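You operate a simulated robot arm through the tools that you are given. There is no shell and no other tool.

The job below is to be done with a simulated robot arm. You get a single attempt, and the scene is never put back.

TASK
Switch the bench junction box on and clip its zone's label on the left of the clip rail.
Fine: button and zone word are under the lid; lid back on after.

It is judged by the outcome, as a careful person would: the job done as asked, and still so three seconds after it is handed in. It fails if anything else is knocked over, pushed out of place, dropped, spilled or broken. A push-on lid holds only when it is set on centred and level and pressed home; a screw cap is set on level and turned clockwise until tight.

THE ROBOT
A 6-joint arm with a two-finger parallel gripper, fixed in place. Base frame: the origin is at the foot of the arm, x ahead of it, y to its left, z up. Readings come in mm, rad, newtons and seconds.
With the tool pointing down near the work surface it reaches from about 260 to 680 mm from the base axis. Its first joint turns from -1.152 to 1.152 rad. Payload 2.9 kg.
The TCP is the grasp point between the finger pads, 30 mm short of the fingertips. In the tool frame z runs along the fingers and y along their closing line. The gripper opens to 110 mm. The fingers are 20 mm wide and 10 mm thick; the gripper's body (48 by 112 mm) begins 55 mm behind the TCP.
Orientation is told as [roll, pitch, yaw] about the base's x, y, z axes, in that order, counted from this pose: with the fingers straight down and closing along the base's y, the tool's x points along the base's -x, its y along +y and its z along -z.

THE INTERFACE
- The arm moves only by the tool nudge_tool. Its argument "deltas" is a list of rows, each an object of numbers (a shift or turn left out is 0, a gripper value left out holds the last): "tx", "ty", "tz": the shift along the tool's x, y, z in mm; "wx", "wy", "wz": the turn, a rotation vector about the tool's x, y, z in rad. In form: [{"tx": .., "ty": .., "tz": .., "wx": .., "wy": .., "wz": ..}, ...]. A call has 1 to 20 rows; each row shifts and turns the commanded pose from where the row before left it, along the tool's axes as they then stand. "grip" is the closure in counts, from 0 (fully open) to 255 (shut), set as the call begins (left out, the last holds). Rows are played at 5 a second. More than 50 mm and 0.15 rad between two rows, or a gripper value outside its range, and nothing of the call is played. A pose out of reach is approached as far as the arm can. The call stops where the force on the tool passes 40 N (or 10 N more than at its start, if that is more) or the arm is blocked; 0.2 s more then pass. Each finger travels about 108 mm/s and halts on what it meets, pressing with about 34 N; the grip force reading is that of the motor and also rises with nothing between the fingers. The clock runs only during rows and for 0.2 s after the last one: add rows that do not move to give the fingers time. The reply holds the time, the measured pose of the TCP, the force on the tool along the base axes, the opening and the grip force, in the units named above and with some noise, with the torque about the TCP (base axes, N m) and any sound that the robot's microphone picked up.
- Cameras (640 x 400 px; columns grow to the right, rows downward): "scene" is fixed at [75, 429.1, 1392.7]; the picture's right is [-0.78, -0.62, 0.00], its down [-0.31, 0.40, -0.86] and it looks along [0.53, -0.68, -0.51] (base axes); focal length 354 px, centre (320, 200). "wrist" rides on the gripper at [72, 17, -103] in the tool frame; the picture's right is [-0.23, 0.97, 0.00], its down [-0.76, -0.18, -0.62] and it looks along [-0.61, -0.14, 0.78] (tool axes); focal length 222 px, centre (320, 200). There is no depth. A picture from a camera that has moved, and an enlarged one, comes with that camera's place and axes in the base frame and with its lens.
- grab_frame(camera): a new picture of that camera. It takes no simulated time.
- inspect(camera, box): a new picture of the part [left, top, right, bottom] of that camera's present view, enlarged. It takes no simulated time.
- close_job(): hands the job in; it is judged then, once.

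Places have to be worked out from the pictures, the camera data and where the tool is seen. Open the gripper and draw the arm clear of the work before you hand the job in, unless the task says otherwise.

The tools are called as name(argument=value, ...) on one line, values as JSON. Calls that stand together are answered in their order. nudge_tool: Moves the arm, as the interface text tells. Its arguments: {"type":"object","properties":{"deltas":{"type":"array"},"grip":{"type":"number"}},"required":["deltas"]} The other tools are called the same way: grab_frame (camera) takes a picture; inspect (camera, box) takes an enlarged picture of a part of a camera's view; close_job () hands the job in.

At the start:

```text
time: 0.0
tcp_pos: [354.4, -29.8, 1167.3]
tcp_rot: [-0.001, 0.0, -0.001]
ft_force: [-0.3, 0.9, 0.4]
wrist_torque: [0.0, 0.0, 0.0]
gripper_width: 110.0
finger_force: 0.1
```

scene: 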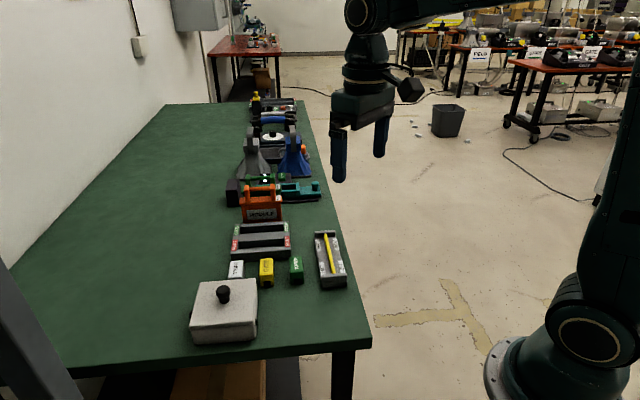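
wrist: 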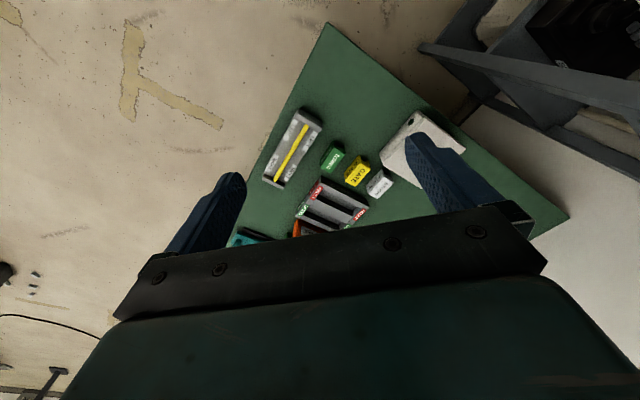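

I'll begin by looking closely at the near end of the bench, where the junction box, labels and rails seem to be.

inspect(camera="scene", box=[180, 200, 360, 360])

inspect(camera="wrist", box=[220, 80, 480, 250])

inspect(camera="scene", box=[220, 80, 340, 230])

```text
2.50 times, centred on (270, 280) of scene
camera zoom: at [75.0, 429.1, 1392.7], right [-0.78, -0.62, 0.0], down [-0.31, 0.4, -0.86], along [0.53, -0.68, -0.51], focal length 884 px, centre (445, 0)
```

zoom: 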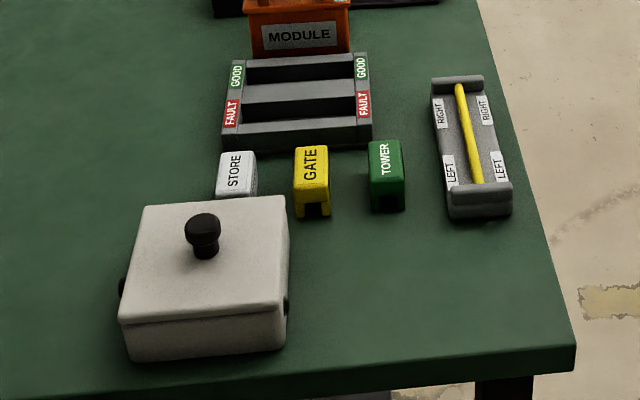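

```text
2.35 times, centred on (350, 165) of wrist
camera zoom: at [282.0, -12.1, 1269.7], right [0.23, 0.97, 0.0], down [0.76, -0.18, 0.62], along [0.61, -0.14, -0.78], focal length 523 px, centre (249, 282)
```

zoom: 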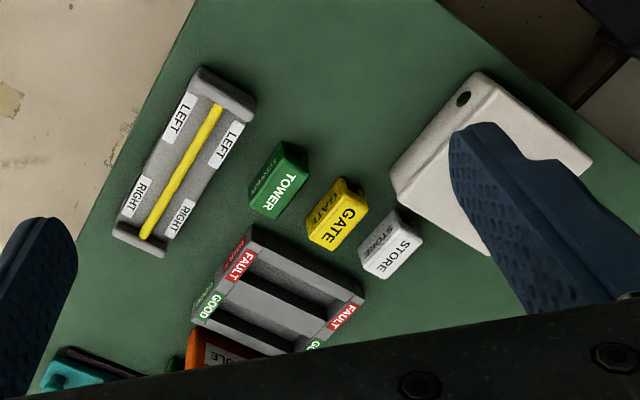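

```text
2.67 times, centred on (280, 155) of scene
camera zoom: at [75.0, 429.1, 1392.7], right [-0.78, -0.62, 0.0], down [-0.31, 0.4, -0.86], along [0.53, -0.68, -0.51], focal length 943 px, centre (427, 320)
```

zoom: 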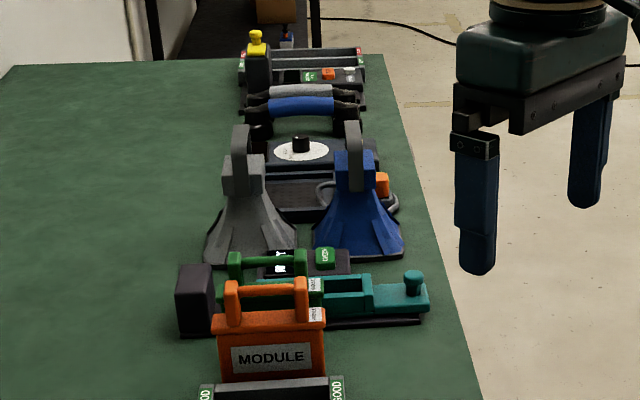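

The bench holds a white box with a black-knobbed lid near (515, 150), tags STORE/GATE/TOWER, and a clip rail with a yellow rod and LEFT/RIGHT marks near (476, -121). Tag tops triangulate to z≈858. I move lower and to the left for a closer wrist view.

nudge_tool(deltas=[{"tx": 2, "ty": 32, "tz": 30}, {"tx": 2, "ty": 32, "tz": 30}, {"tx": 2, "ty": 32, "tz": 30}, {"tx": 2, "ty": 32, "tz": 30}], grip=0)

grab_frame(camera="wrist")

grab_frame(camera="scene")

```text
time: 1.0
tcp_pos: [344.8, 99.3, 1046.0]
tcp_rot: [-0.001, -0.003, -0.002]
ft_force: [0.1, 0.9, 1.0]
wrist_torque: [-0.02, -0.02, 0.02]
gripper_width: 109.8
finger_force: 0.0
```

```text
taken
camera wrist: at [273.3, 116.9, 1149.1], right [0.23, 0.97, 0.0], down [0.76, -0.18, 0.62], along [0.61, -0.14, -0.78], focal length 222 px, centre (320, 200)
```

wrist: 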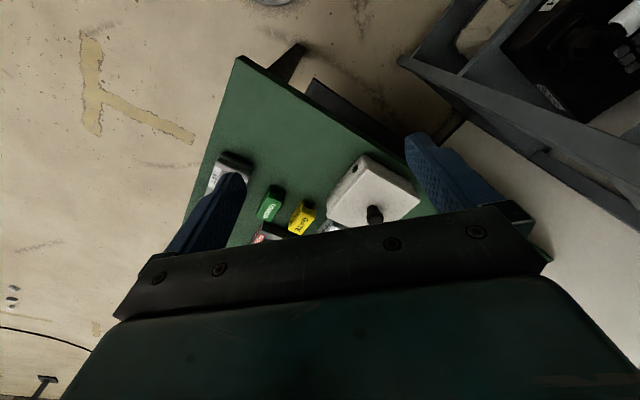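

```text
taken
```

scene: 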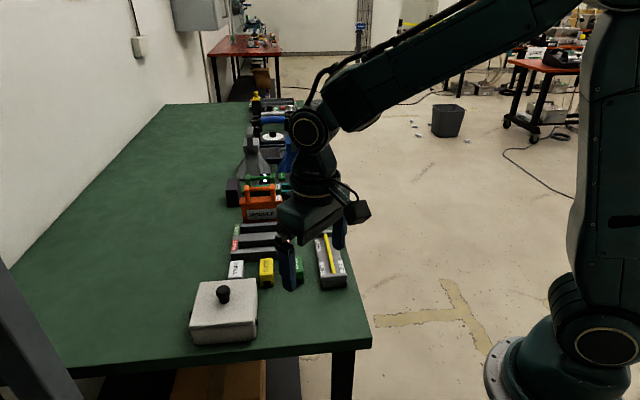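

The view is good enough to measure from; I zoom in on the box and rail.

inspect(camera="wrist", box=[280, 130, 440, 230])

inspect(camera="scene", box=[180, 265, 276, 355])

inspect(camera="wrist", box=[180, 130, 340, 250])

```text
4.00 times, centred on (360, 180) of wrist
camera zoom: at [273.3, 116.9, 1149.1], right [0.23, 0.97, 0.0], down [0.76, -0.18, 0.62], along [0.61, -0.14, -0.78], focal length 888 px, centre (160, 280)
```

zoom: 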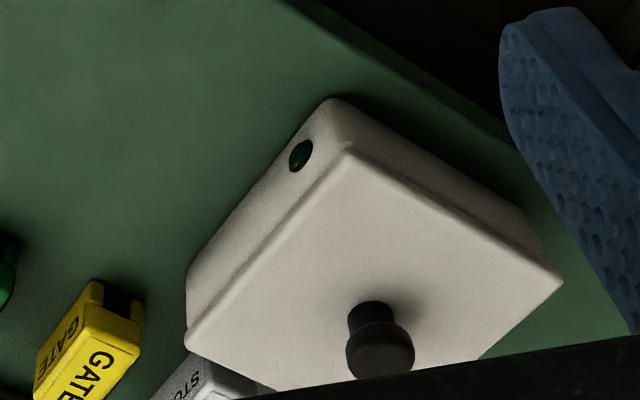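

```text
4.44 times, centred on (228, 310) of scene
camera zoom: at [75.0, 429.1, 1392.7], right [-0.78, -0.62, 0.0], down [-0.31, 0.4, -0.86], along [0.53, -0.68, -0.51], focal length 1571 px, centre (729, -289)
```

zoom: 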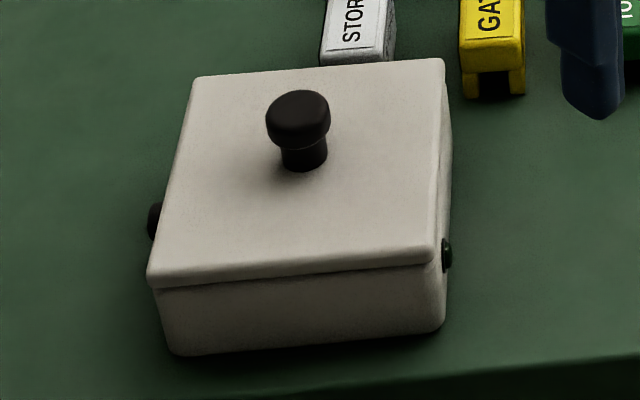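

```text
3.33 times, centred on (260, 190) of wrist
camera zoom: at [273.3, 116.9, 1149.1], right [0.23, 0.97, 0.0], down [0.76, -0.18, 0.62], along [0.61, -0.14, -0.78], focal length 740 px, centre (520, 233)
```

zoom: 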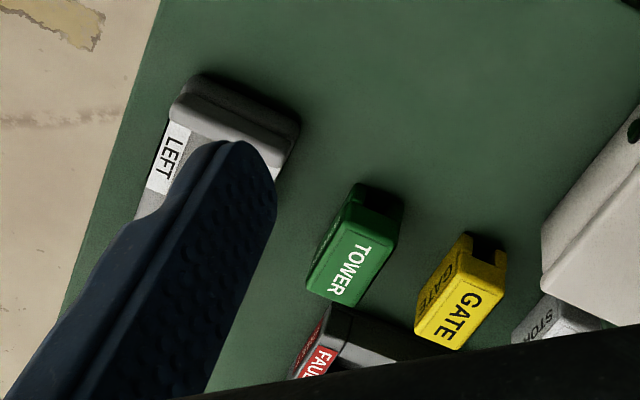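

The knob cap centre triangulates to about (536, 148, 886), the lid top to z≈861, and the lid is about 116 mm square with its sides at 45°. I turn the tool by -45° yaw in place so its axes line up with the box, tags and rail.

nudge_tool(deltas=[{"wz": 0.1309}, {"wz": 0.1309}, {"wz": 0.1309}, {"wz": 0.1309}, {"wz": 0.1309}, {"wz": 0.1309}, {}], grip=0)

grab_frame(camera="wrist")

```text
time: 2.6
tcp_pos: [345.1, 98.3, 1047.9]
tcp_rot: [0.0, -0.001, -0.788]
ft_force: [0.0, -0.6, 0.7]
wrist_torque: [0.04, -0.02, 0.0]
gripper_width: 110.1
finger_force: 0.0
```

```text
taken
camera wrist: at [307.0, 162.4, 1149.8], right [0.85, 0.53, 0.0], down [0.41, -0.66, 0.62], along [0.33, -0.53, -0.78], focal length 222 px, centre (320, 200)
```

wrist: 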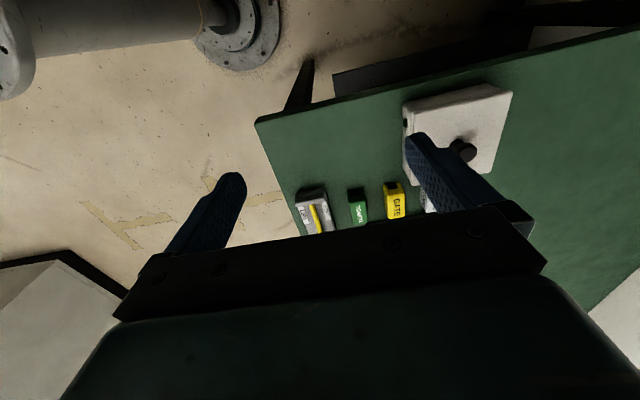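

The tool is now turned to -45° with its axes along the bench. I move to about 100 mm above the knob at (536, 148), which keeps the fingertips well clear, and check alignment.

nudge_tool(deltas=[{"tx": -19.9, "ty": 34.1, "tz": 11.6}, {"tx": -19.9, "ty": 34.1, "tz": 11.6}, {"tx": -19.9, "ty": 34.1, "tz": 11.6}, {"tx": -19.9, "ty": 34.1, "tz": 11.6}, {"tx": -19.9, "ty": 34.1, "tz": 11.6}, {}], grip=90)

grab_frame(camera="wrist")

grab_frame(camera="scene")

```text
time: 4.0
tcp_pos: [536.0, 150.4, 989.2]
tcp_rot: [0.0, 0.0, -0.786]
ft_force: [-0.1, 0.1, 0.5]
wrist_torque: [-0.02, 0.0, 0.01]
gripper_width: 71.3
finger_force: 0.1
```

```text
taken
camera wrist: at [498.2, 213.4, 1092.0], right [0.85, 0.53, 0.0], down [0.41, -0.66, 0.62], along [0.33, -0.53, -0.78], focal length 222 px, centre (320, 200)
```

wrist: 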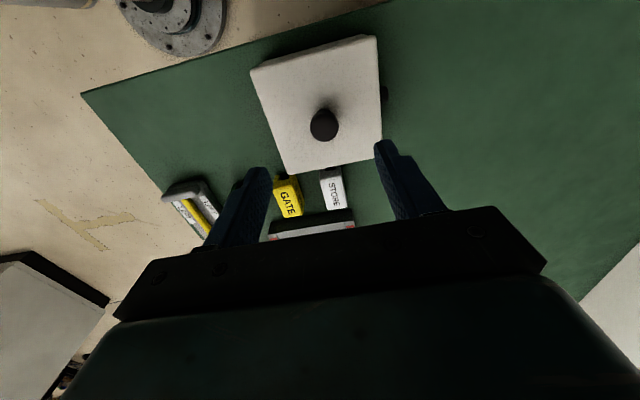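

```text
taken
```

scene: 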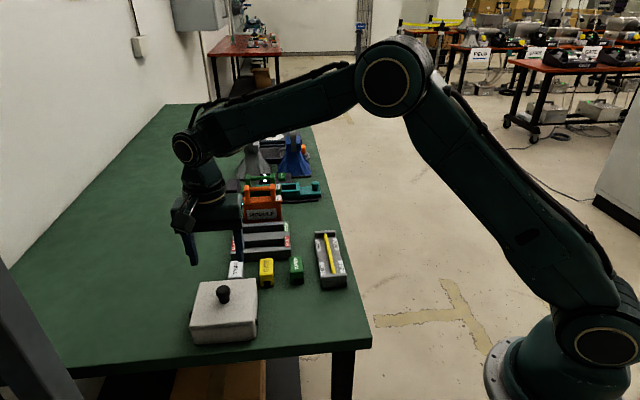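

The knob shows at about (324, 125), close to the approach line at column 320; I zoom in for the exact offset.

inspect(camera="wrist", box=[230, 20, 410, 180])

```text
2.50 times, centred on (320, 100) of wrist
camera zoom: at [498.2, 213.4, 1092.0], right [0.85, 0.53, 0.0], down [0.41, -0.66, 0.62], along [0.33, -0.53, -0.78], focal length 555 px, centre (320, 450)
```

zoom: 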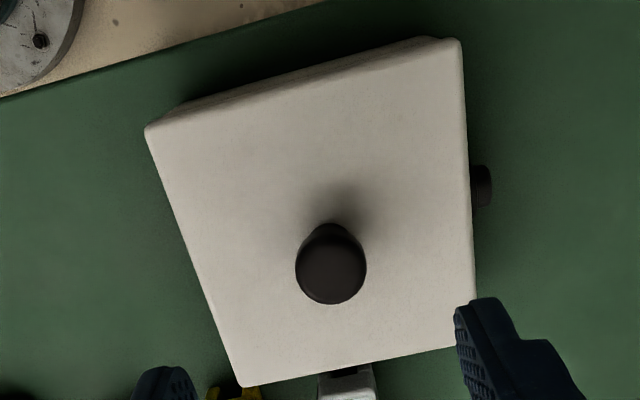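

Refined triangulation from the two wrist views puts the lid top at z≈850, the lid centre and knob at (545, 147), and the side at 118 mm, exactly at 45°. I shift onto it, lower to z≈930, and look again.

nudge_tool(deltas=[{"tx": -8.8, "ty": 4.0, "tz": 20}, {"tz": 20}, {"tz": 19}, {}], grip=90)

grab_frame(camera="wrist")

inspect(camera="scene", box=[150, 210, 310, 350])

```text
time: 5.0
tcp_pos: [547.4, 145.4, 929.4]
tcp_rot: [0.0, 0.002, -0.786]
ft_force: [0.5, -0.3, 0.3]
wrist_torque: [-0.03, 0.0, 0.01]
gripper_width: 71.3
finger_force: 0.1
```

```text
taken
camera wrist: at [507.1, 209.6, 1032.1], right [0.85, 0.53, 0.0], down [0.41, -0.66, 0.62], along [0.33, -0.53, -0.78], focal length 222 px, centre (320, 200)
```

wrist: 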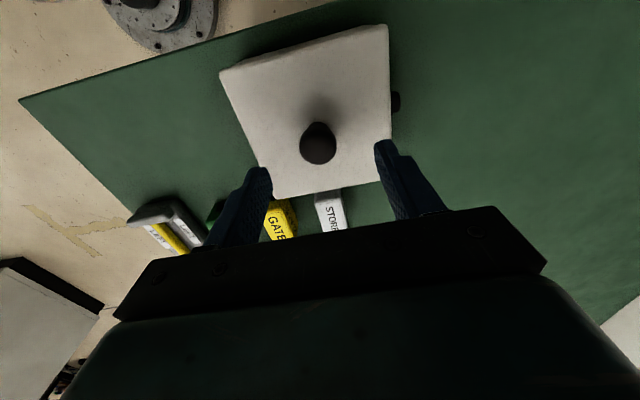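

```text
2.86 times, centred on (230, 280) of scene
camera zoom: at [75.0, 429.1, 1392.7], right [-0.78, -0.62, 0.0], down [-0.31, 0.4, -0.86], along [0.53, -0.68, -0.51], focal length 1010 px, centre (577, -29)
```

zoom: 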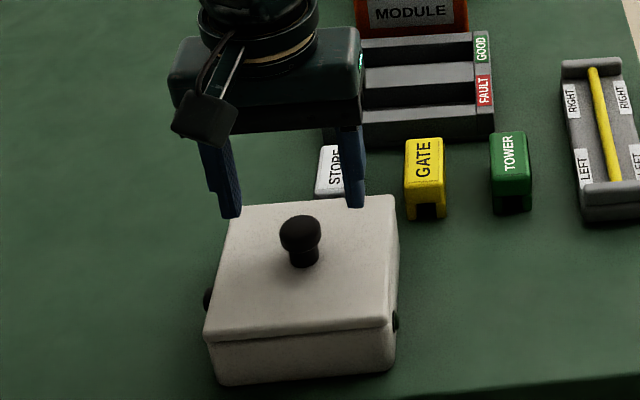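

The knob sits between the fingers; I zoom for the fine offset before going down.

inspect(camera="wrist", box=[240, 90, 400, 190])

```text
4.00 times, centred on (320, 140) of wrist
camera zoom: at [507.1, 209.6, 1032.1], right [0.85, 0.53, 0.0], down [0.41, -0.66, 0.62], along [0.33, -0.53, -0.78], focal length 888 px, centre (320, 440)
```

zoom: 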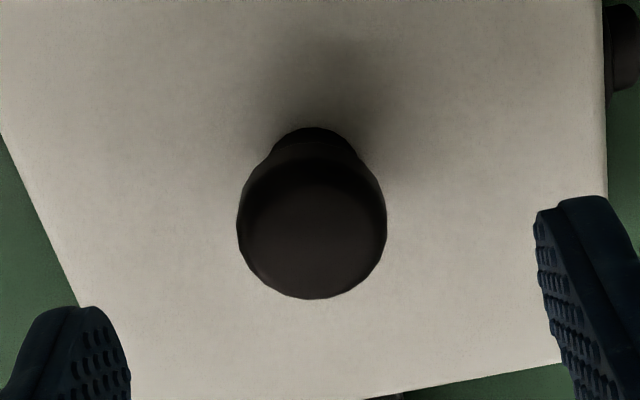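

The knob is about 2.5 mm off along tool x and the cap spans roughly z 872–888. I correct that and lower to TCP z≈889, which leaves the fingertips just above the lid, then check before closing.

nudge_tool(deltas=[{"tx": 2.5, "ty": -1.0, "tz": 14}, {"tz": 14}, {"tz": 12}, {}], grip=90)

inspect(camera="wrist", box=[220, 60, 420, 210])

inspect(camera="scene", box=[170, 240, 290, 350])

```text
time: 6.0
tcp_pos: [543.3, 145.2, 889.8]
tcp_rot: [0.001, -0.001, -0.785]
ft_force: [-0.3, -0.2, 0.2]
wrist_torque: [-0.01, 0.03, 0.01]
gripper_width: 71.2
finger_force: 0.1
```

```text
2.67 times, centred on (320, 135) of wrist
camera zoom: at [504.6, 210.2, 992.7], right [0.85, 0.53, 0.0], down [0.41, -0.66, 0.62], along [0.33, -0.53, -0.78], focal length 592 px, centre (320, 373)
```

zoom: 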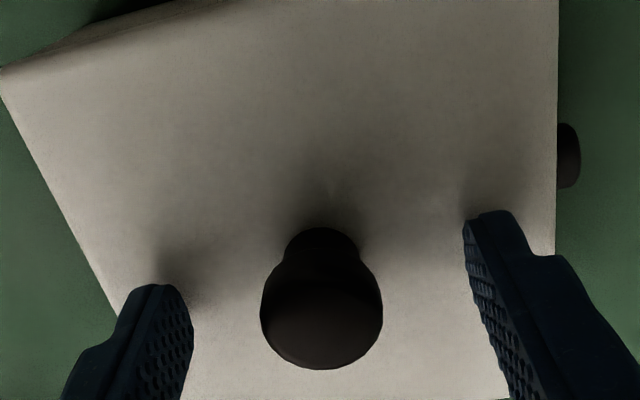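

```text
3.64 times, centred on (230, 295) of scene
camera zoom: at [75.0, 429.1, 1392.7], right [-0.78, -0.62, 0.0], down [-0.31, 0.4, -0.86], along [0.53, -0.68, -0.51], focal length 1286 px, centre (647, -146)
```

zoom: 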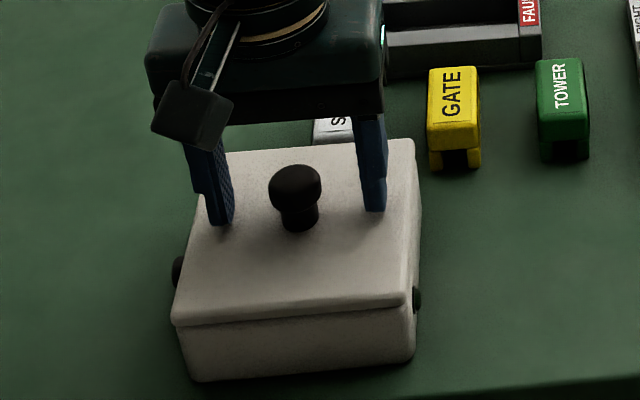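

The fingers straddle the knob, centred and clear of the lid. I close the gripper on the knob.

nudge_tool(deltas=[{}, {}, {}, {}], grip=255)

inspect(camera="wrist", box=[220, 60, 420, 210])

```text
time: 7.0
tcp_pos: [543.8, 145.7, 890.4]
tcp_rot: [0.0, 0.001, -0.786]
ft_force: [0.3, 0.2, -0.6]
wrist_torque: [-0.02, 0.01, -0.01]
gripper_width: 26.4
finger_force: 34.1
heard: snap
```

```text
2.67 times, centred on (320, 135) of wrist
camera zoom: at [504.6, 210.2, 992.8], right [0.85, 0.53, 0.0], down [0.41, -0.66, 0.62], along [0.33, -0.53, -0.78], focal length 592 px, centre (320, 373)
```

zoom: 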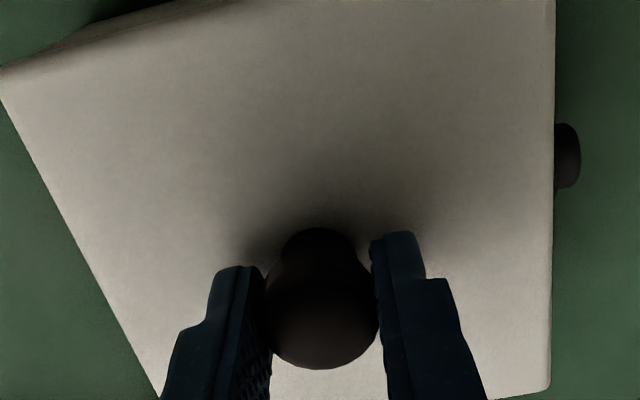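

The gripper holds the knob (26.4 mm opening, 34 N), and a snap was heard, probably the lid releasing. I raise slowly and watch the force.

nudge_tool(deltas=[{"tz": -5}, {"tz": -5}, {"tz": -5}, {"tz": -5}, {}], grip=255)

inspect(camera="scene", box=[170, 240, 290, 350])

grab_frame(camera="wrist")

```text
time: 8.2
tcp_pos: [543.2, 144.6, 910.3]
tcp_rot: [0.001, 0.0, -0.787]
ft_force: [0.3, 0.0, 0.1]
wrist_torque: [0.02, 0.05, 0.0]
gripper_width: 26.6
finger_force: 33.7
```

```text
3.64 times, centred on (230, 295) of scene
camera zoom: at [75.0, 429.1, 1392.7], right [-0.78, -0.62, 0.0], down [-0.31, 0.4, -0.86], along [0.53, -0.68, -0.51], focal length 1286 px, centre (647, -146)
```

zoom: 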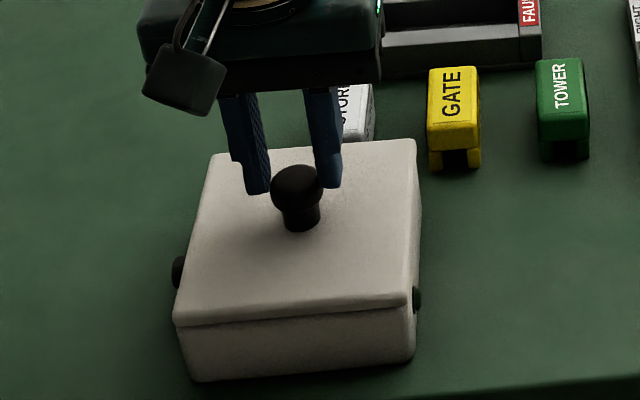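

```text
taken
camera wrist: at [504.5, 210.0, 1012.8], right [0.85, 0.53, 0.0], down [0.41, -0.66, 0.62], along [0.33, -0.53, -0.78], focal length 222 px, centre (320, 200)
```

wrist: 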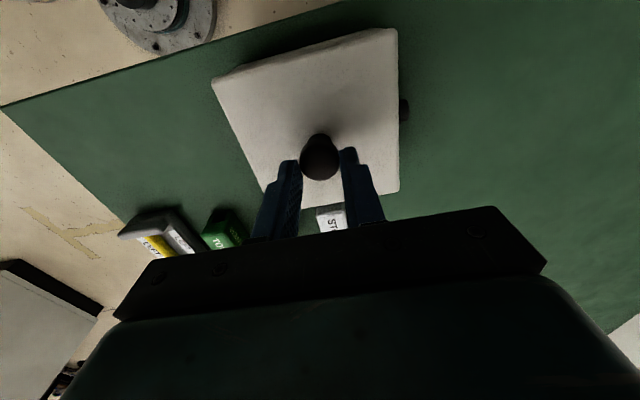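

The TCP rose 20 mm but the lid stayed, so the fingers slid up the knob. I look closely at how fingers, knob and lid now sit.

inspect(camera="scene", box=[195, 265, 255, 310])

inspect(camera="wrist", box=[260, 110, 380, 200])

inspect(camera="scene", box=[180, 265, 276, 355])

```text
8.89 times, centred on (225, 288) of scene
camera zoom: at [75.0, 429.1, 1392.7], right [-0.78, -0.62, 0.0], down [-0.31, 0.4, -0.86], along [0.53, -0.68, -0.51], focal length 3142 px, centre (1164, -578)
```

zoom: 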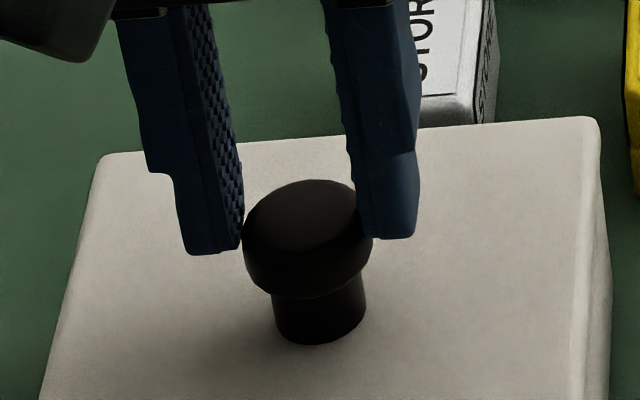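

```text
4.44 times, centred on (320, 155) of wrist
camera zoom: at [504.5, 210.0, 1012.8], right [0.85, 0.53, 0.0], down [0.41, -0.66, 0.62], along [0.33, -0.53, -0.78], focal length 987 px, centre (320, 400)
```

zoom: 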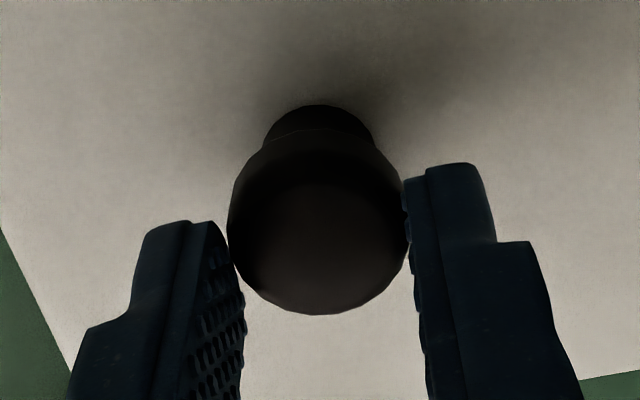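

```text
4.44 times, centred on (228, 310) of scene
camera zoom: at [75.0, 429.1, 1392.7], right [-0.78, -0.62, 0.0], down [-0.31, 0.4, -0.86], along [0.53, -0.68, -0.51], focal length 1571 px, centre (729, -289)
```

zoom: 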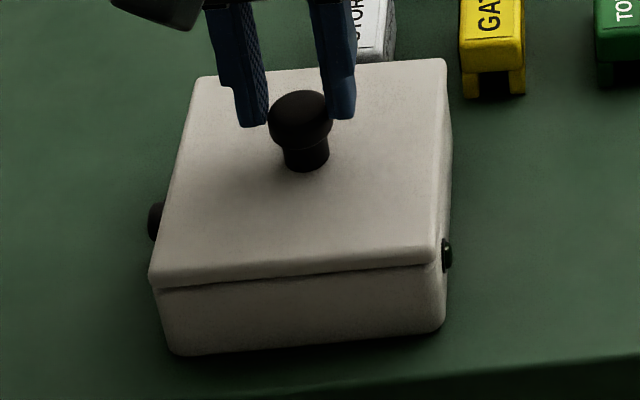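

The fingers have slid up to their tips on the cap, and the lid looks slightly turned on the box. I open, go back down a little lower with a 2 mm correction, and re-grip with more pad on the cap.

nudge_tool(deltas=[{}, {}, {"tx": 2, "tz": 12}, {"tz": 11}, {}], grip=110)

inspect(camera="scene", box=[170, 250, 270, 350])

inspect(camera="wrist", box=[240, 100, 400, 210])

```text
time: 9.4
tcp_pos: [542.9, 146.7, 886.5]
tcp_rot: [0.0, 0.0, -0.786]
ft_force: [-0.6, -0.8, 0.6]
wrist_torque: [0.04, 0.0, -0.03]
gripper_width: 62.7
finger_force: 0.1
```

```text
4.00 times, centred on (220, 300) of scene
camera zoom: at [75.0, 429.1, 1392.7], right [-0.78, -0.62, 0.0], down [-0.31, 0.4, -0.86], along [0.53, -0.68, -0.51], focal length 1414 px, centre (720, -200)
```

zoom: 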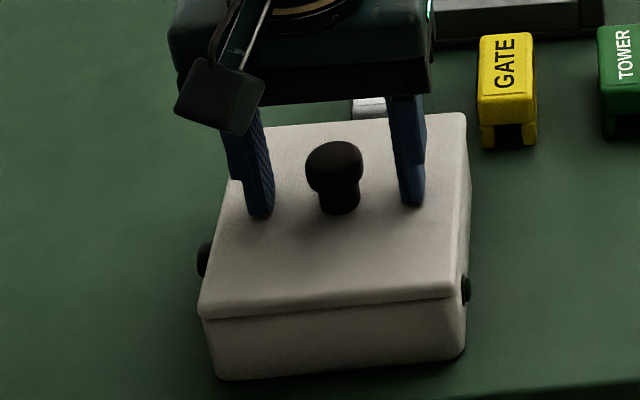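

```text
3.64 times, centred on (320, 155) of wrist
camera zoom: at [503.5, 211.5, 989.1], right [0.85, 0.53, 0.0], down [0.41, -0.66, 0.62], along [0.33, -0.53, -0.78], focal length 808 px, centre (320, 364)
```

zoom: 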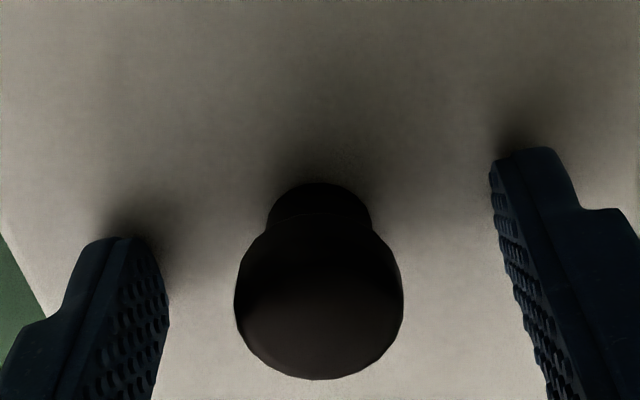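

The fingertips are just above the lid and the knob sits between the pads. I close, wait, then lift by small steps while watching the force.

nudge_tool(deltas=[{}, {}, {}, {}], grip=255)

nudge_tool(deltas=[{"tz": -3}], grip=255)

inspect(camera="scene", box=[170, 250, 270, 350])

```text
time: 10.4
tcp_pos: [542.6, 146.7, 887.5]
tcp_rot: [-0.001, 0.001, -0.786]
ft_force: [-0.7, -0.6, 0.3]
wrist_torque: [-0.02, 0.0, 0.01]
gripper_width: 27.4
finger_force: 33.8
```

```text
time: 10.8
tcp_pos: [542.7, 147.8, 890.0]
tcp_rot: [0.001, 0.0, -0.785]
ft_force: [-0.7, -0.9, -1.4]
wrist_torque: [0.0, -0.02, 0.01]
gripper_width: 26.9
finger_force: 34.2
```

```text
4.00 times, centred on (220, 300) of scene
camera zoom: at [75.0, 429.1, 1392.7], right [-0.78, -0.62, 0.0], down [-0.31, 0.4, -0.86], along [0.53, -0.68, -0.51], focal length 1414 px, centre (720, -200)
```

zoom: 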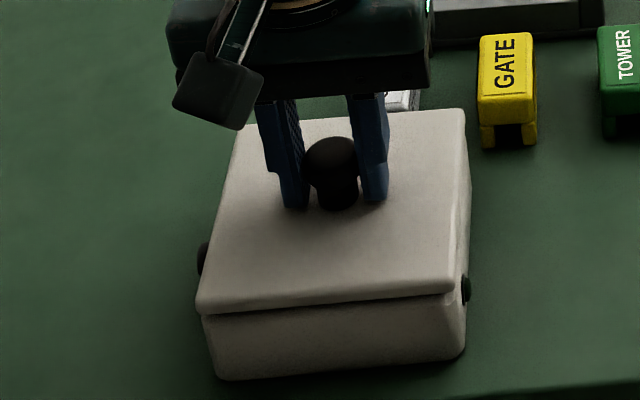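

The force reads only -1.4 N (the lid's weight) and the lid's edge has risen a few mm, so it's coming along. I continue slowly.

nudge_tool(deltas=[{"tz": -3}, {"tz": -3}, {}], grip=255)

inspect(camera="scene", box=[170, 250, 270, 350])

grab_frame(camera="wrist")

```text
time: 11.6
tcp_pos: [542.3, 148.0, 895.8]
tcp_rot: [-0.001, 0.0, -0.784]
ft_force: [0.3, -0.4, 0.0]
wrist_torque: [-0.02, -0.04, -0.02]
gripper_width: 27.2
finger_force: 34.2
```

```text
4.00 times, centred on (220, 300) of scene
camera zoom: at [75.0, 429.1, 1392.7], right [-0.78, -0.62, 0.0], down [-0.31, 0.4, -0.86], along [0.53, -0.68, -0.51], focal length 1414 px, centre (720, -200)
```

zoom: 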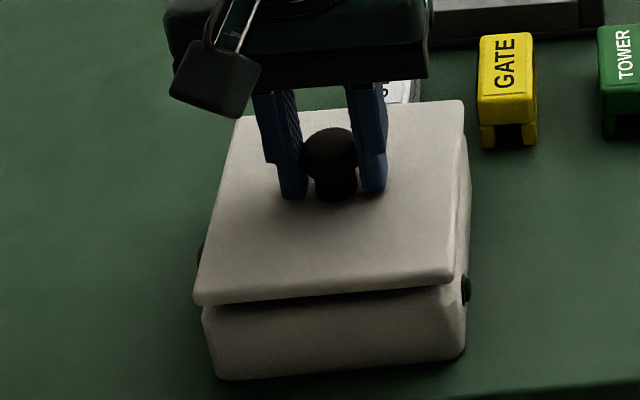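

```text
taken
camera wrist: at [503.4, 211.7, 998.4], right [0.85, 0.53, 0.0], down [0.41, -0.66, 0.62], along [0.33, -0.53, -0.78], focal length 222 px, centre (320, 200)
```

wrist: 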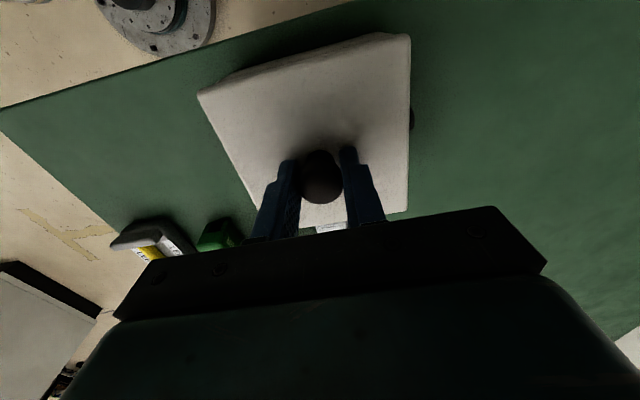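

The lid is lifting level in the grip. I raise it another 60 mm.

nudge_tool(deltas=[{"tz": -6}, {"tz": -9}, {"tz": -9}, {"tz": -9}, {"tz": -9}, {"tz": -9}, {"tz": -9}, {}], grip=255)

grab_frame(camera="wrist")

inspect(camera="scene", box=[160, 220, 360, 360])

```text
time: 13.4
tcp_pos: [541.7, 147.2, 956.9]
tcp_rot: [-0.001, 0.0, -0.785]
ft_force: [0.4, 0.0, -1.8]
wrist_torque: [-0.03, 0.0, 0.02]
gripper_width: 27.1
finger_force: 33.2
```

```text
taken
camera wrist: at [503.2, 211.8, 1058.7], right [0.85, 0.53, 0.0], down [0.41, -0.66, 0.62], along [0.33, -0.53, -0.78], focal length 222 px, centre (320, 200)
```

wrist: 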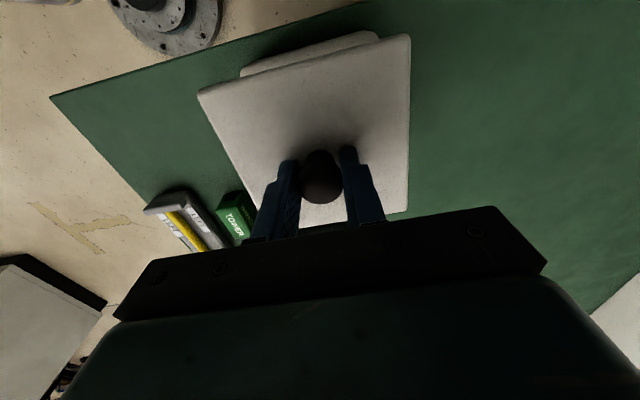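

```text
2.86 times, centred on (260, 290) of scene
camera zoom: at [75.0, 429.1, 1392.7], right [-0.78, -0.62, 0.0], down [-0.31, 0.4, -0.86], along [0.53, -0.68, -0.51], focal length 1010 px, centre (491, -57)
```

zoom: 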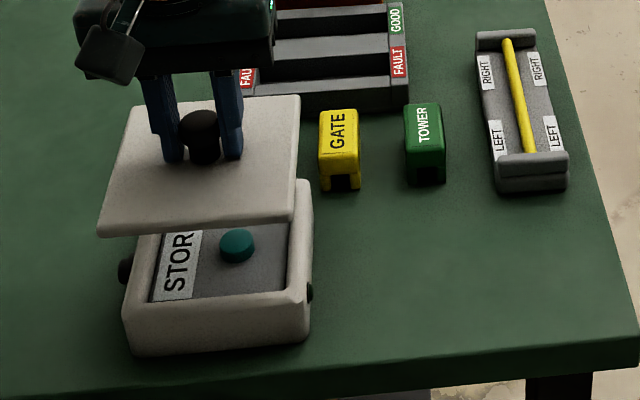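

Inside the box the word reads "STOR…" (STORE) beside a teal button. I carry the lid 150 mm along the bench toward the free area in front of the tags, staying high.

nudge_tool(deltas=[{"tx": 1, "ty": -25}, {"tx": 1, "ty": -25}, {"tx": 1, "ty": -25}, {"tx": 1, "ty": -25}, {"tx": 1, "ty": -25}, {"ty": -25}, {}], grip=255)

grab_frame(camera="wrist")

inspect(camera="scene", box=[180, 200, 380, 360])

```text
time: 15.0
tcp_pos: [432.2, 44.7, 956.5]
tcp_rot: [-0.001, 0.001, -0.785]
ft_force: [0.0, -0.1, -1.9]
wrist_torque: [0.03, 0.01, -0.01]
gripper_width: 27.1
finger_force: 33.8
```

```text
taken
camera wrist: at [393.6, 108.2, 1058.1], right [0.85, 0.53, 0.0], down [0.41, -0.66, 0.62], along [0.33, -0.53, -0.78], focal length 222 px, centre (320, 200)
```

wrist: 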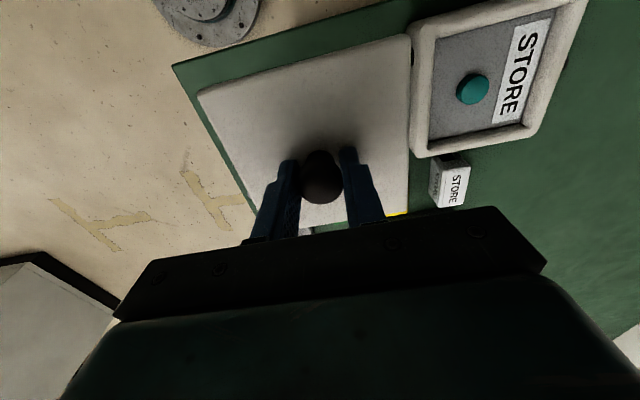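

```text
2.50 times, centred on (280, 280) of scene
camera zoom: at [75.0, 429.1, 1392.7], right [-0.78, -0.62, 0.0], down [-0.31, 0.4, -0.86], along [0.53, -0.68, -0.51], focal length 884 px, centre (420, 0)
```

zoom: 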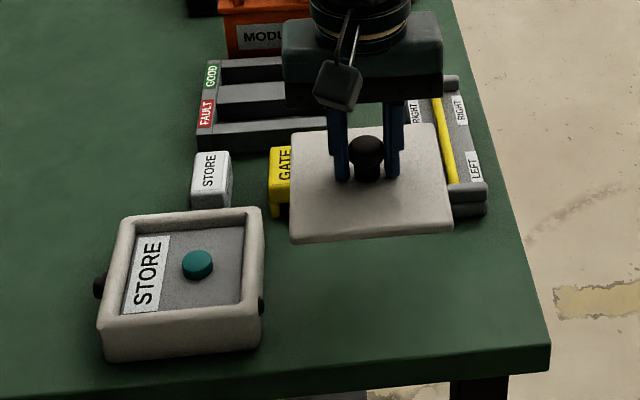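

The word is clearly STORE. I lower the lid toward the bench, quickly at first and then gently.

nudge_tool(deltas=[{"tz": 15}, {"tz": 15}, {"tz": 15}, {"tz": 15}, {"tz": 12}, {}], grip=255)

inspect(camera="scene", box=[180, 200, 380, 360])

grab_frame(camera="wrist")

```text
time: 16.4
tcp_pos: [432.7, 46.0, 885.1]
tcp_rot: [0.0, 0.002, -0.786]
ft_force: [0.6, 0.4, -1.0]
wrist_torque: [-0.01, 0.03, -0.03]
gripper_width: 26.8
finger_force: 34.5
```

```text
2.50 times, centred on (280, 280) of scene
camera zoom: at [75.0, 429.1, 1392.7], right [-0.78, -0.62, 0.0], down [-0.31, 0.4, -0.86], along [0.53, -0.68, -0.51], focal length 884 px, centre (420, 0)
```

zoom: 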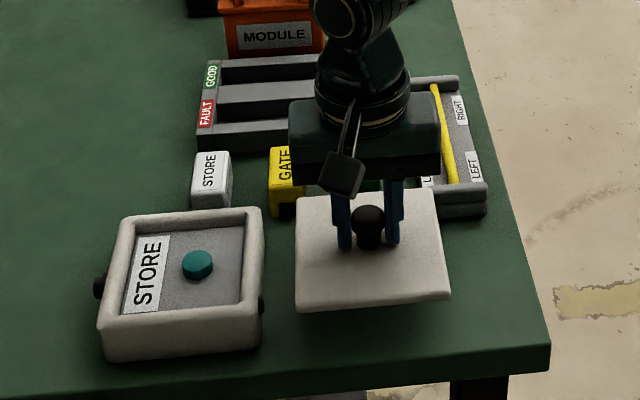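

```text
taken
camera wrist: at [394.1, 109.1, 986.4], right [0.85, 0.53, 0.0], down [0.41, -0.66, 0.62], along [0.33, -0.53, -0.78], focal length 222 px, centre (320, 200)
```

wrist: 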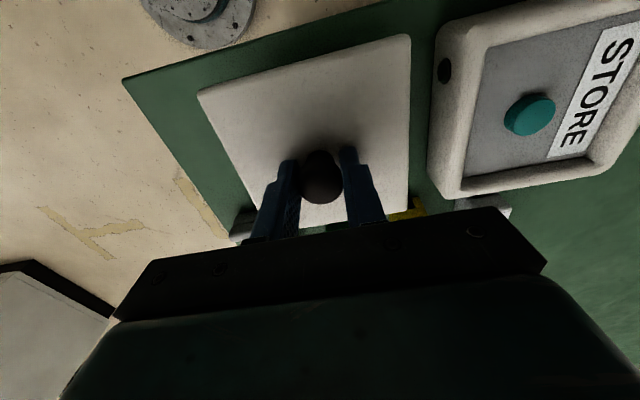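

Clear of everything around. I keep lowering in 3 mm rows.

nudge_tool(deltas=[{"tz": 4}, {"tz": 4}, {"tz": 4}, {"tz": 4}, {"tz": 4}, {}], grip=255)

inspect(camera="scene", box=[240, 250, 360, 340])

```text
time: 17.8
tcp_pos: [432.4, 43.8, 864.9]
tcp_rot: [0.0, 0.0, -0.784]
ft_force: [0.2, 0.9, -1.4]
wrist_torque: [-0.03, 0.01, -0.02]
gripper_width: 27.2
finger_force: 33.8
```

```text
4.44 times, centred on (300, 295) of scene
camera zoom: at [75.0, 429.1, 1392.7], right [-0.78, -0.62, 0.0], down [-0.31, 0.4, -0.86], along [0.53, -0.68, -0.51], focal length 1571 px, centre (409, -222)
```

zoom: 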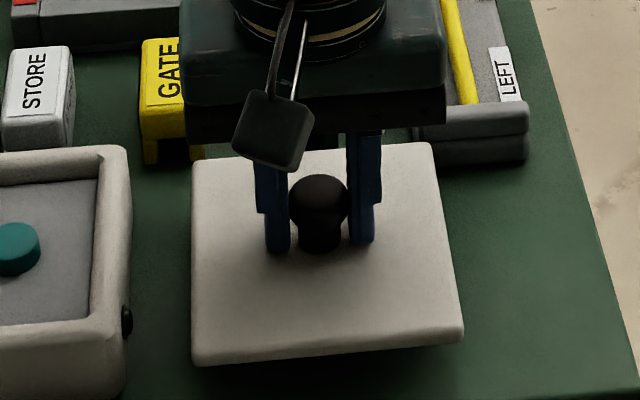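

Still a shadow gap under the lid. I go on in 2 mm rows, watching for contact.

nudge_tool(deltas=[{"tz": 2}, {"tz": 2}, {"tz": 2}, {"tz": 2}], grip=255)

inspect(camera="scene", box=[240, 250, 360, 340])

```text
time: 18.8
tcp_pos: [433.5, 44.6, 855.7]
tcp_rot: [0.0, 0.0, -0.785]
ft_force: [-0.2, 0.5, -0.8]
wrist_torque: [0.03, 0.01, 0.02]
gripper_width: 26.9
finger_force: 33.9
```

```text
4.44 times, centred on (300, 295) of scene
camera zoom: at [75.0, 429.1, 1392.7], right [-0.78, -0.62, 0.0], down [-0.31, 0.4, -0.86], along [0.53, -0.68, -0.51], focal length 1571 px, centre (409, -222)
```

zoom: 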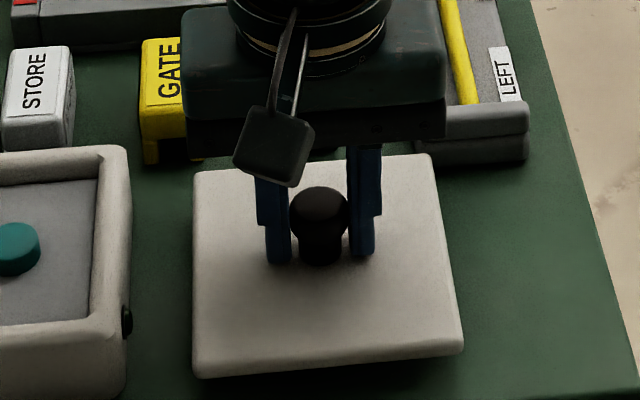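

nudge_tool(deltas=[{"tz": 2}, {"tz": 2}], grip=255)

inspect(camera="scene", box=[240, 250, 360, 340])

```text
time: 19.4
tcp_pos: [431.9, 44.6, 851.4]
tcp_rot: [0.0, 0.0, -0.784]
ft_force: [-0.4, 0.3, -1.2]
wrist_torque: [-0.01, -0.01, 0.0]
gripper_width: 27.1
finger_force: 34.2
```

```text
4.44 times, centred on (300, 295) of scene
camera zoom: at [75.0, 429.1, 1392.7], right [-0.78, -0.62, 0.0], down [-0.31, 0.4, -0.86], along [0.53, -0.68, -0.51], focal length 1571 px, centre (409, -222)
```

zoom: 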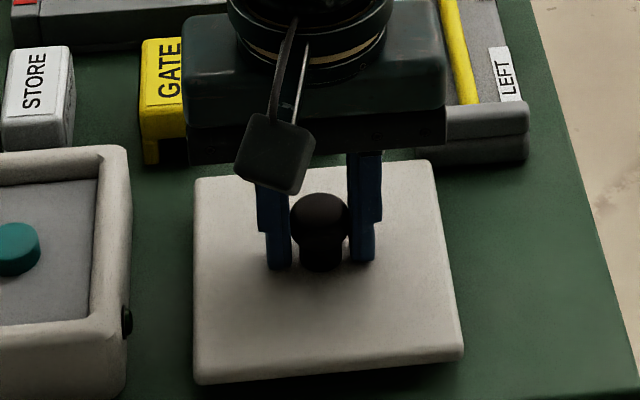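

The lid is at TCP z≈851 with force still only its own weight, so there's no contact yet. Two more millimetres at a time.

nudge_tool(deltas=[{"tz": 2}, {"tz": 1.5}], grip=255)

inspect(camera="scene", box=[240, 250, 360, 340])

```text
time: 20.0
tcp_pos: [432.1, 45.7, 848.0]
tcp_rot: [-0.002, 0.001, -0.785]
ft_force: [0.3, -0.2, -1.5]
wrist_torque: [-0.01, 0.02, -0.01]
gripper_width: 27.1
finger_force: 33.5
```

```text
4.44 times, centred on (300, 295) of scene
camera zoom: at [75.0, 429.1, 1392.7], right [-0.78, -0.62, 0.0], down [-0.31, 0.4, -0.86], along [0.53, -0.68, -0.51], focal length 1571 px, centre (409, -222)
```

zoom: 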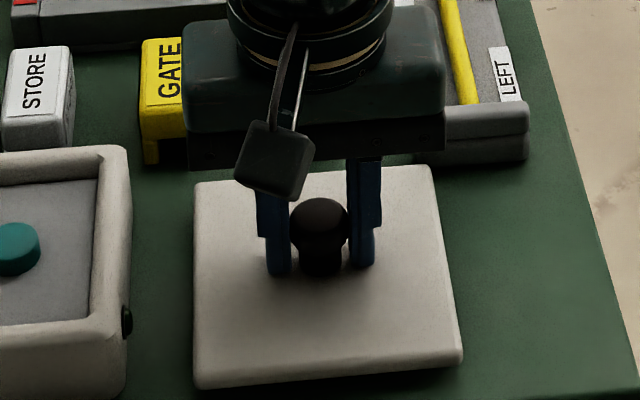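

Force is still about -1.5 N with no contact; I continue down in small steps.

nudge_tool(deltas=[{"tz": 1.5}, {"tz": 1.5}], grip=255)

nudge_tool(deltas=[{"tz": 1.5}], grip=255)

inspect(camera="scene", box=[240, 250, 360, 340])

```text
time: 20.6
tcp_pos: [433.6, 44.7, 844.9]
tcp_rot: [0.0, -0.001, -0.784]
ft_force: [0.4, -1.6, -0.9]
wrist_torque: [0.0, 0.01, -0.01]
gripper_width: 26.9
finger_force: 34.2
```

```text
time: 21.0
tcp_pos: [432.2, 44.7, 845.2]
tcp_rot: [0.0, -0.001, -0.785]
ft_force: [0.3, 0.2, -1.6]
wrist_torque: [0.01, 0.01, -0.02]
gripper_width: 27.4
finger_force: 34.0
```

```text
4.44 times, centred on (300, 295) of scene
camera zoom: at [75.0, 429.1, 1392.7], right [-0.78, -0.62, 0.0], down [-0.31, 0.4, -0.86], along [0.53, -0.68, -0.51], focal length 1571 px, centre (409, -222)
```

zoom: 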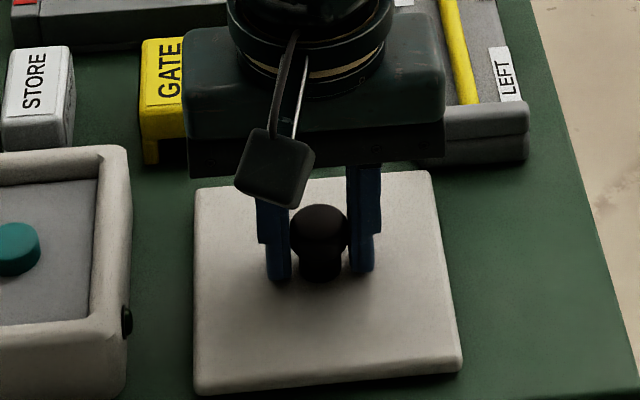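

The gap under the lid has nearly closed. I continue with millimetre steps.

nudge_tool(deltas=[{"tz": 1.5}, {"tz": 1.5}], grip=255)

nudge_tool(deltas=[{"tz": 1.5}], grip=255)

inspect(camera="scene", box=[240, 250, 360, 340])

```text
time: 21.6
tcp_pos: [432.2, 45.6, 841.5]
tcp_rot: [0.001, 0.0, -0.787]
ft_force: [-1.3, -0.4, 2.7]
wrist_torque: [0.02, 0.07, 0.03]
gripper_width: 27.1
finger_force: 34.0
```

```text
time: 22.0
tcp_pos: [432.7, 45.0, 840.7]
tcp_rot: [0.002, -0.001, -0.784]
ft_force: [-6.9, -2.6, 27.7]
wrist_torque: [0.08, 0.5, 0.01]
gripper_width: 27.1
finger_force: 33.4
```

```text
4.44 times, centred on (300, 295) of scene
camera zoom: at [74.5, 429.0, 1392.7], right [-0.78, -0.62, 0.0], down [-0.31, 0.4, -0.86], along [0.53, -0.68, -0.51], focal length 1571 px, centre (409, -222)
```

zoom: 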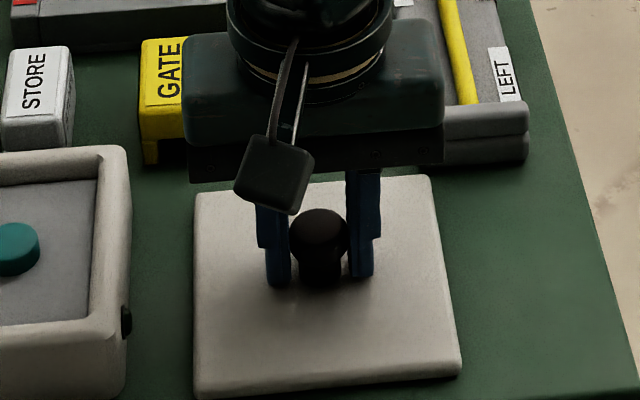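

Contact with the bench (27.7 N). I back off 1 mm to relieve the load, then open the fingers.

nudge_tool(deltas=[{"tz": -1.0}, {}], grip=255)

nudge_tool(deltas=[{}, {}, {}], grip=110)

inspect(camera="scene", box=[240, 250, 360, 340])

grab_frame(camera="wrist")

```text
time: 22.6
tcp_pos: [433.4, 44.9, 840.7]
tcp_rot: [0.002, -0.002, -0.786]
ft_force: [-5.1, -1.7, 26.0]
wrist_torque: [-0.13, 0.2, -0.03]
gripper_width: 27.1
finger_force: 34.3
```

```text
time: 23.4
tcp_pos: [431.6, 45.2, 841.9]
tcp_rot: [0.0, 0.001, -0.784]
ft_force: [4.1, 2.2, 9.9]
wrist_torque: [-0.01, -0.04, 0.07]
gripper_width: 59.7
finger_force: 0.1
```

```text
4.44 times, centred on (300, 295) of scene
camera zoom: at [75.0, 429.1, 1392.7], right [-0.78, -0.62, 0.0], down [-0.31, 0.4, -0.86], along [0.53, -0.68, -0.51], focal length 1571 px, centre (409, -222)
```

zoom: 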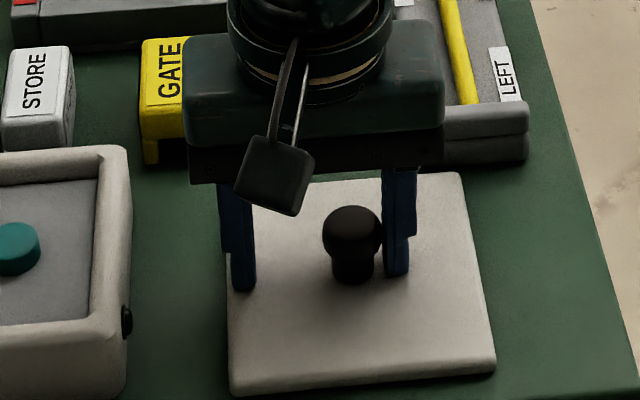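

```text
taken
camera wrist: at [393.9, 109.3, 943.3], right [0.85, 0.53, 0.0], down [0.41, -0.66, 0.62], along [0.33, -0.53, -0.78], focal length 222 px, centre (320, 200)
```

wrist: 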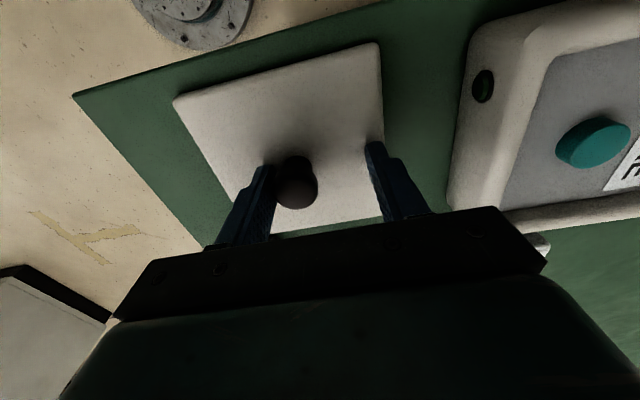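

The lid rests on the bench but was dragged about 16 mm toward the rail by one fingertip touching it while opening. It still looks clear of the rail. I lift 4 mm, shift so neither finger touches the knob, and look again.

nudge_tool(deltas=[{"tz": -2}, {"tz": -2}, {"ty": -4}, {"ty": -4}, {}], grip=110)

inspect(camera="scene", box=[270, 230, 370, 320])

grab_frame(camera="wrist")

```text
time: 24.6
tcp_pos: [426.1, 39.1, 843.9]
tcp_rot: [0.001, 0.0, -0.786]
ft_force: [0.0, 0.3, 0.8]
wrist_torque: [0.02, 0.03, 0.01]
gripper_width: 62.6
finger_force: 0.0
```

```text
4.44 times, centred on (320, 275) of scene
camera zoom: at [75.0, 429.1, 1392.7], right [-0.78, -0.62, 0.0], down [-0.31, 0.4, -0.86], along [0.53, -0.68, -0.51], focal length 1571 px, centre (320, -133)
```

zoom: 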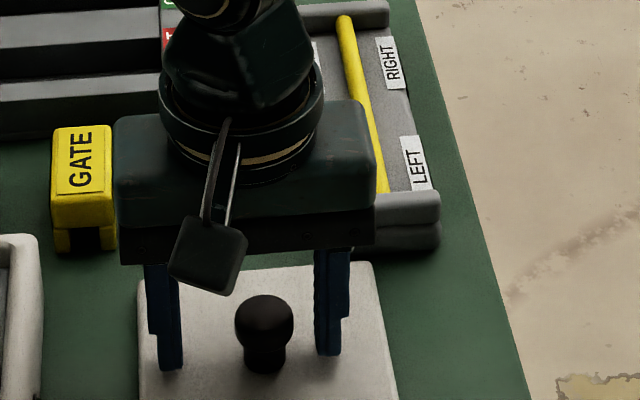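

```text
taken
camera wrist: at [387.8, 103.3, 947.1], right [0.85, 0.53, 0.0], down [0.41, -0.66, 0.62], along [0.33, -0.53, -0.78], focal length 222 px, centre (320, 200)
```

wrist: 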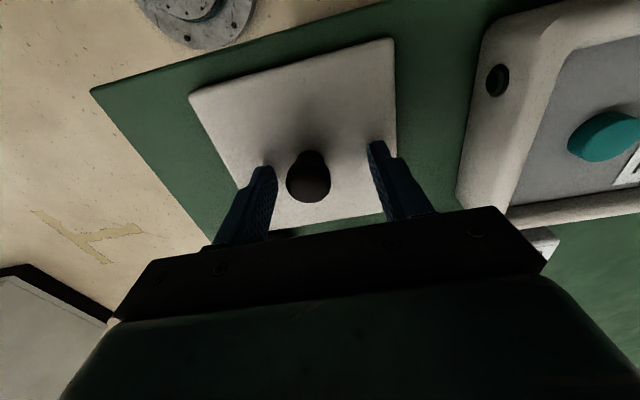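

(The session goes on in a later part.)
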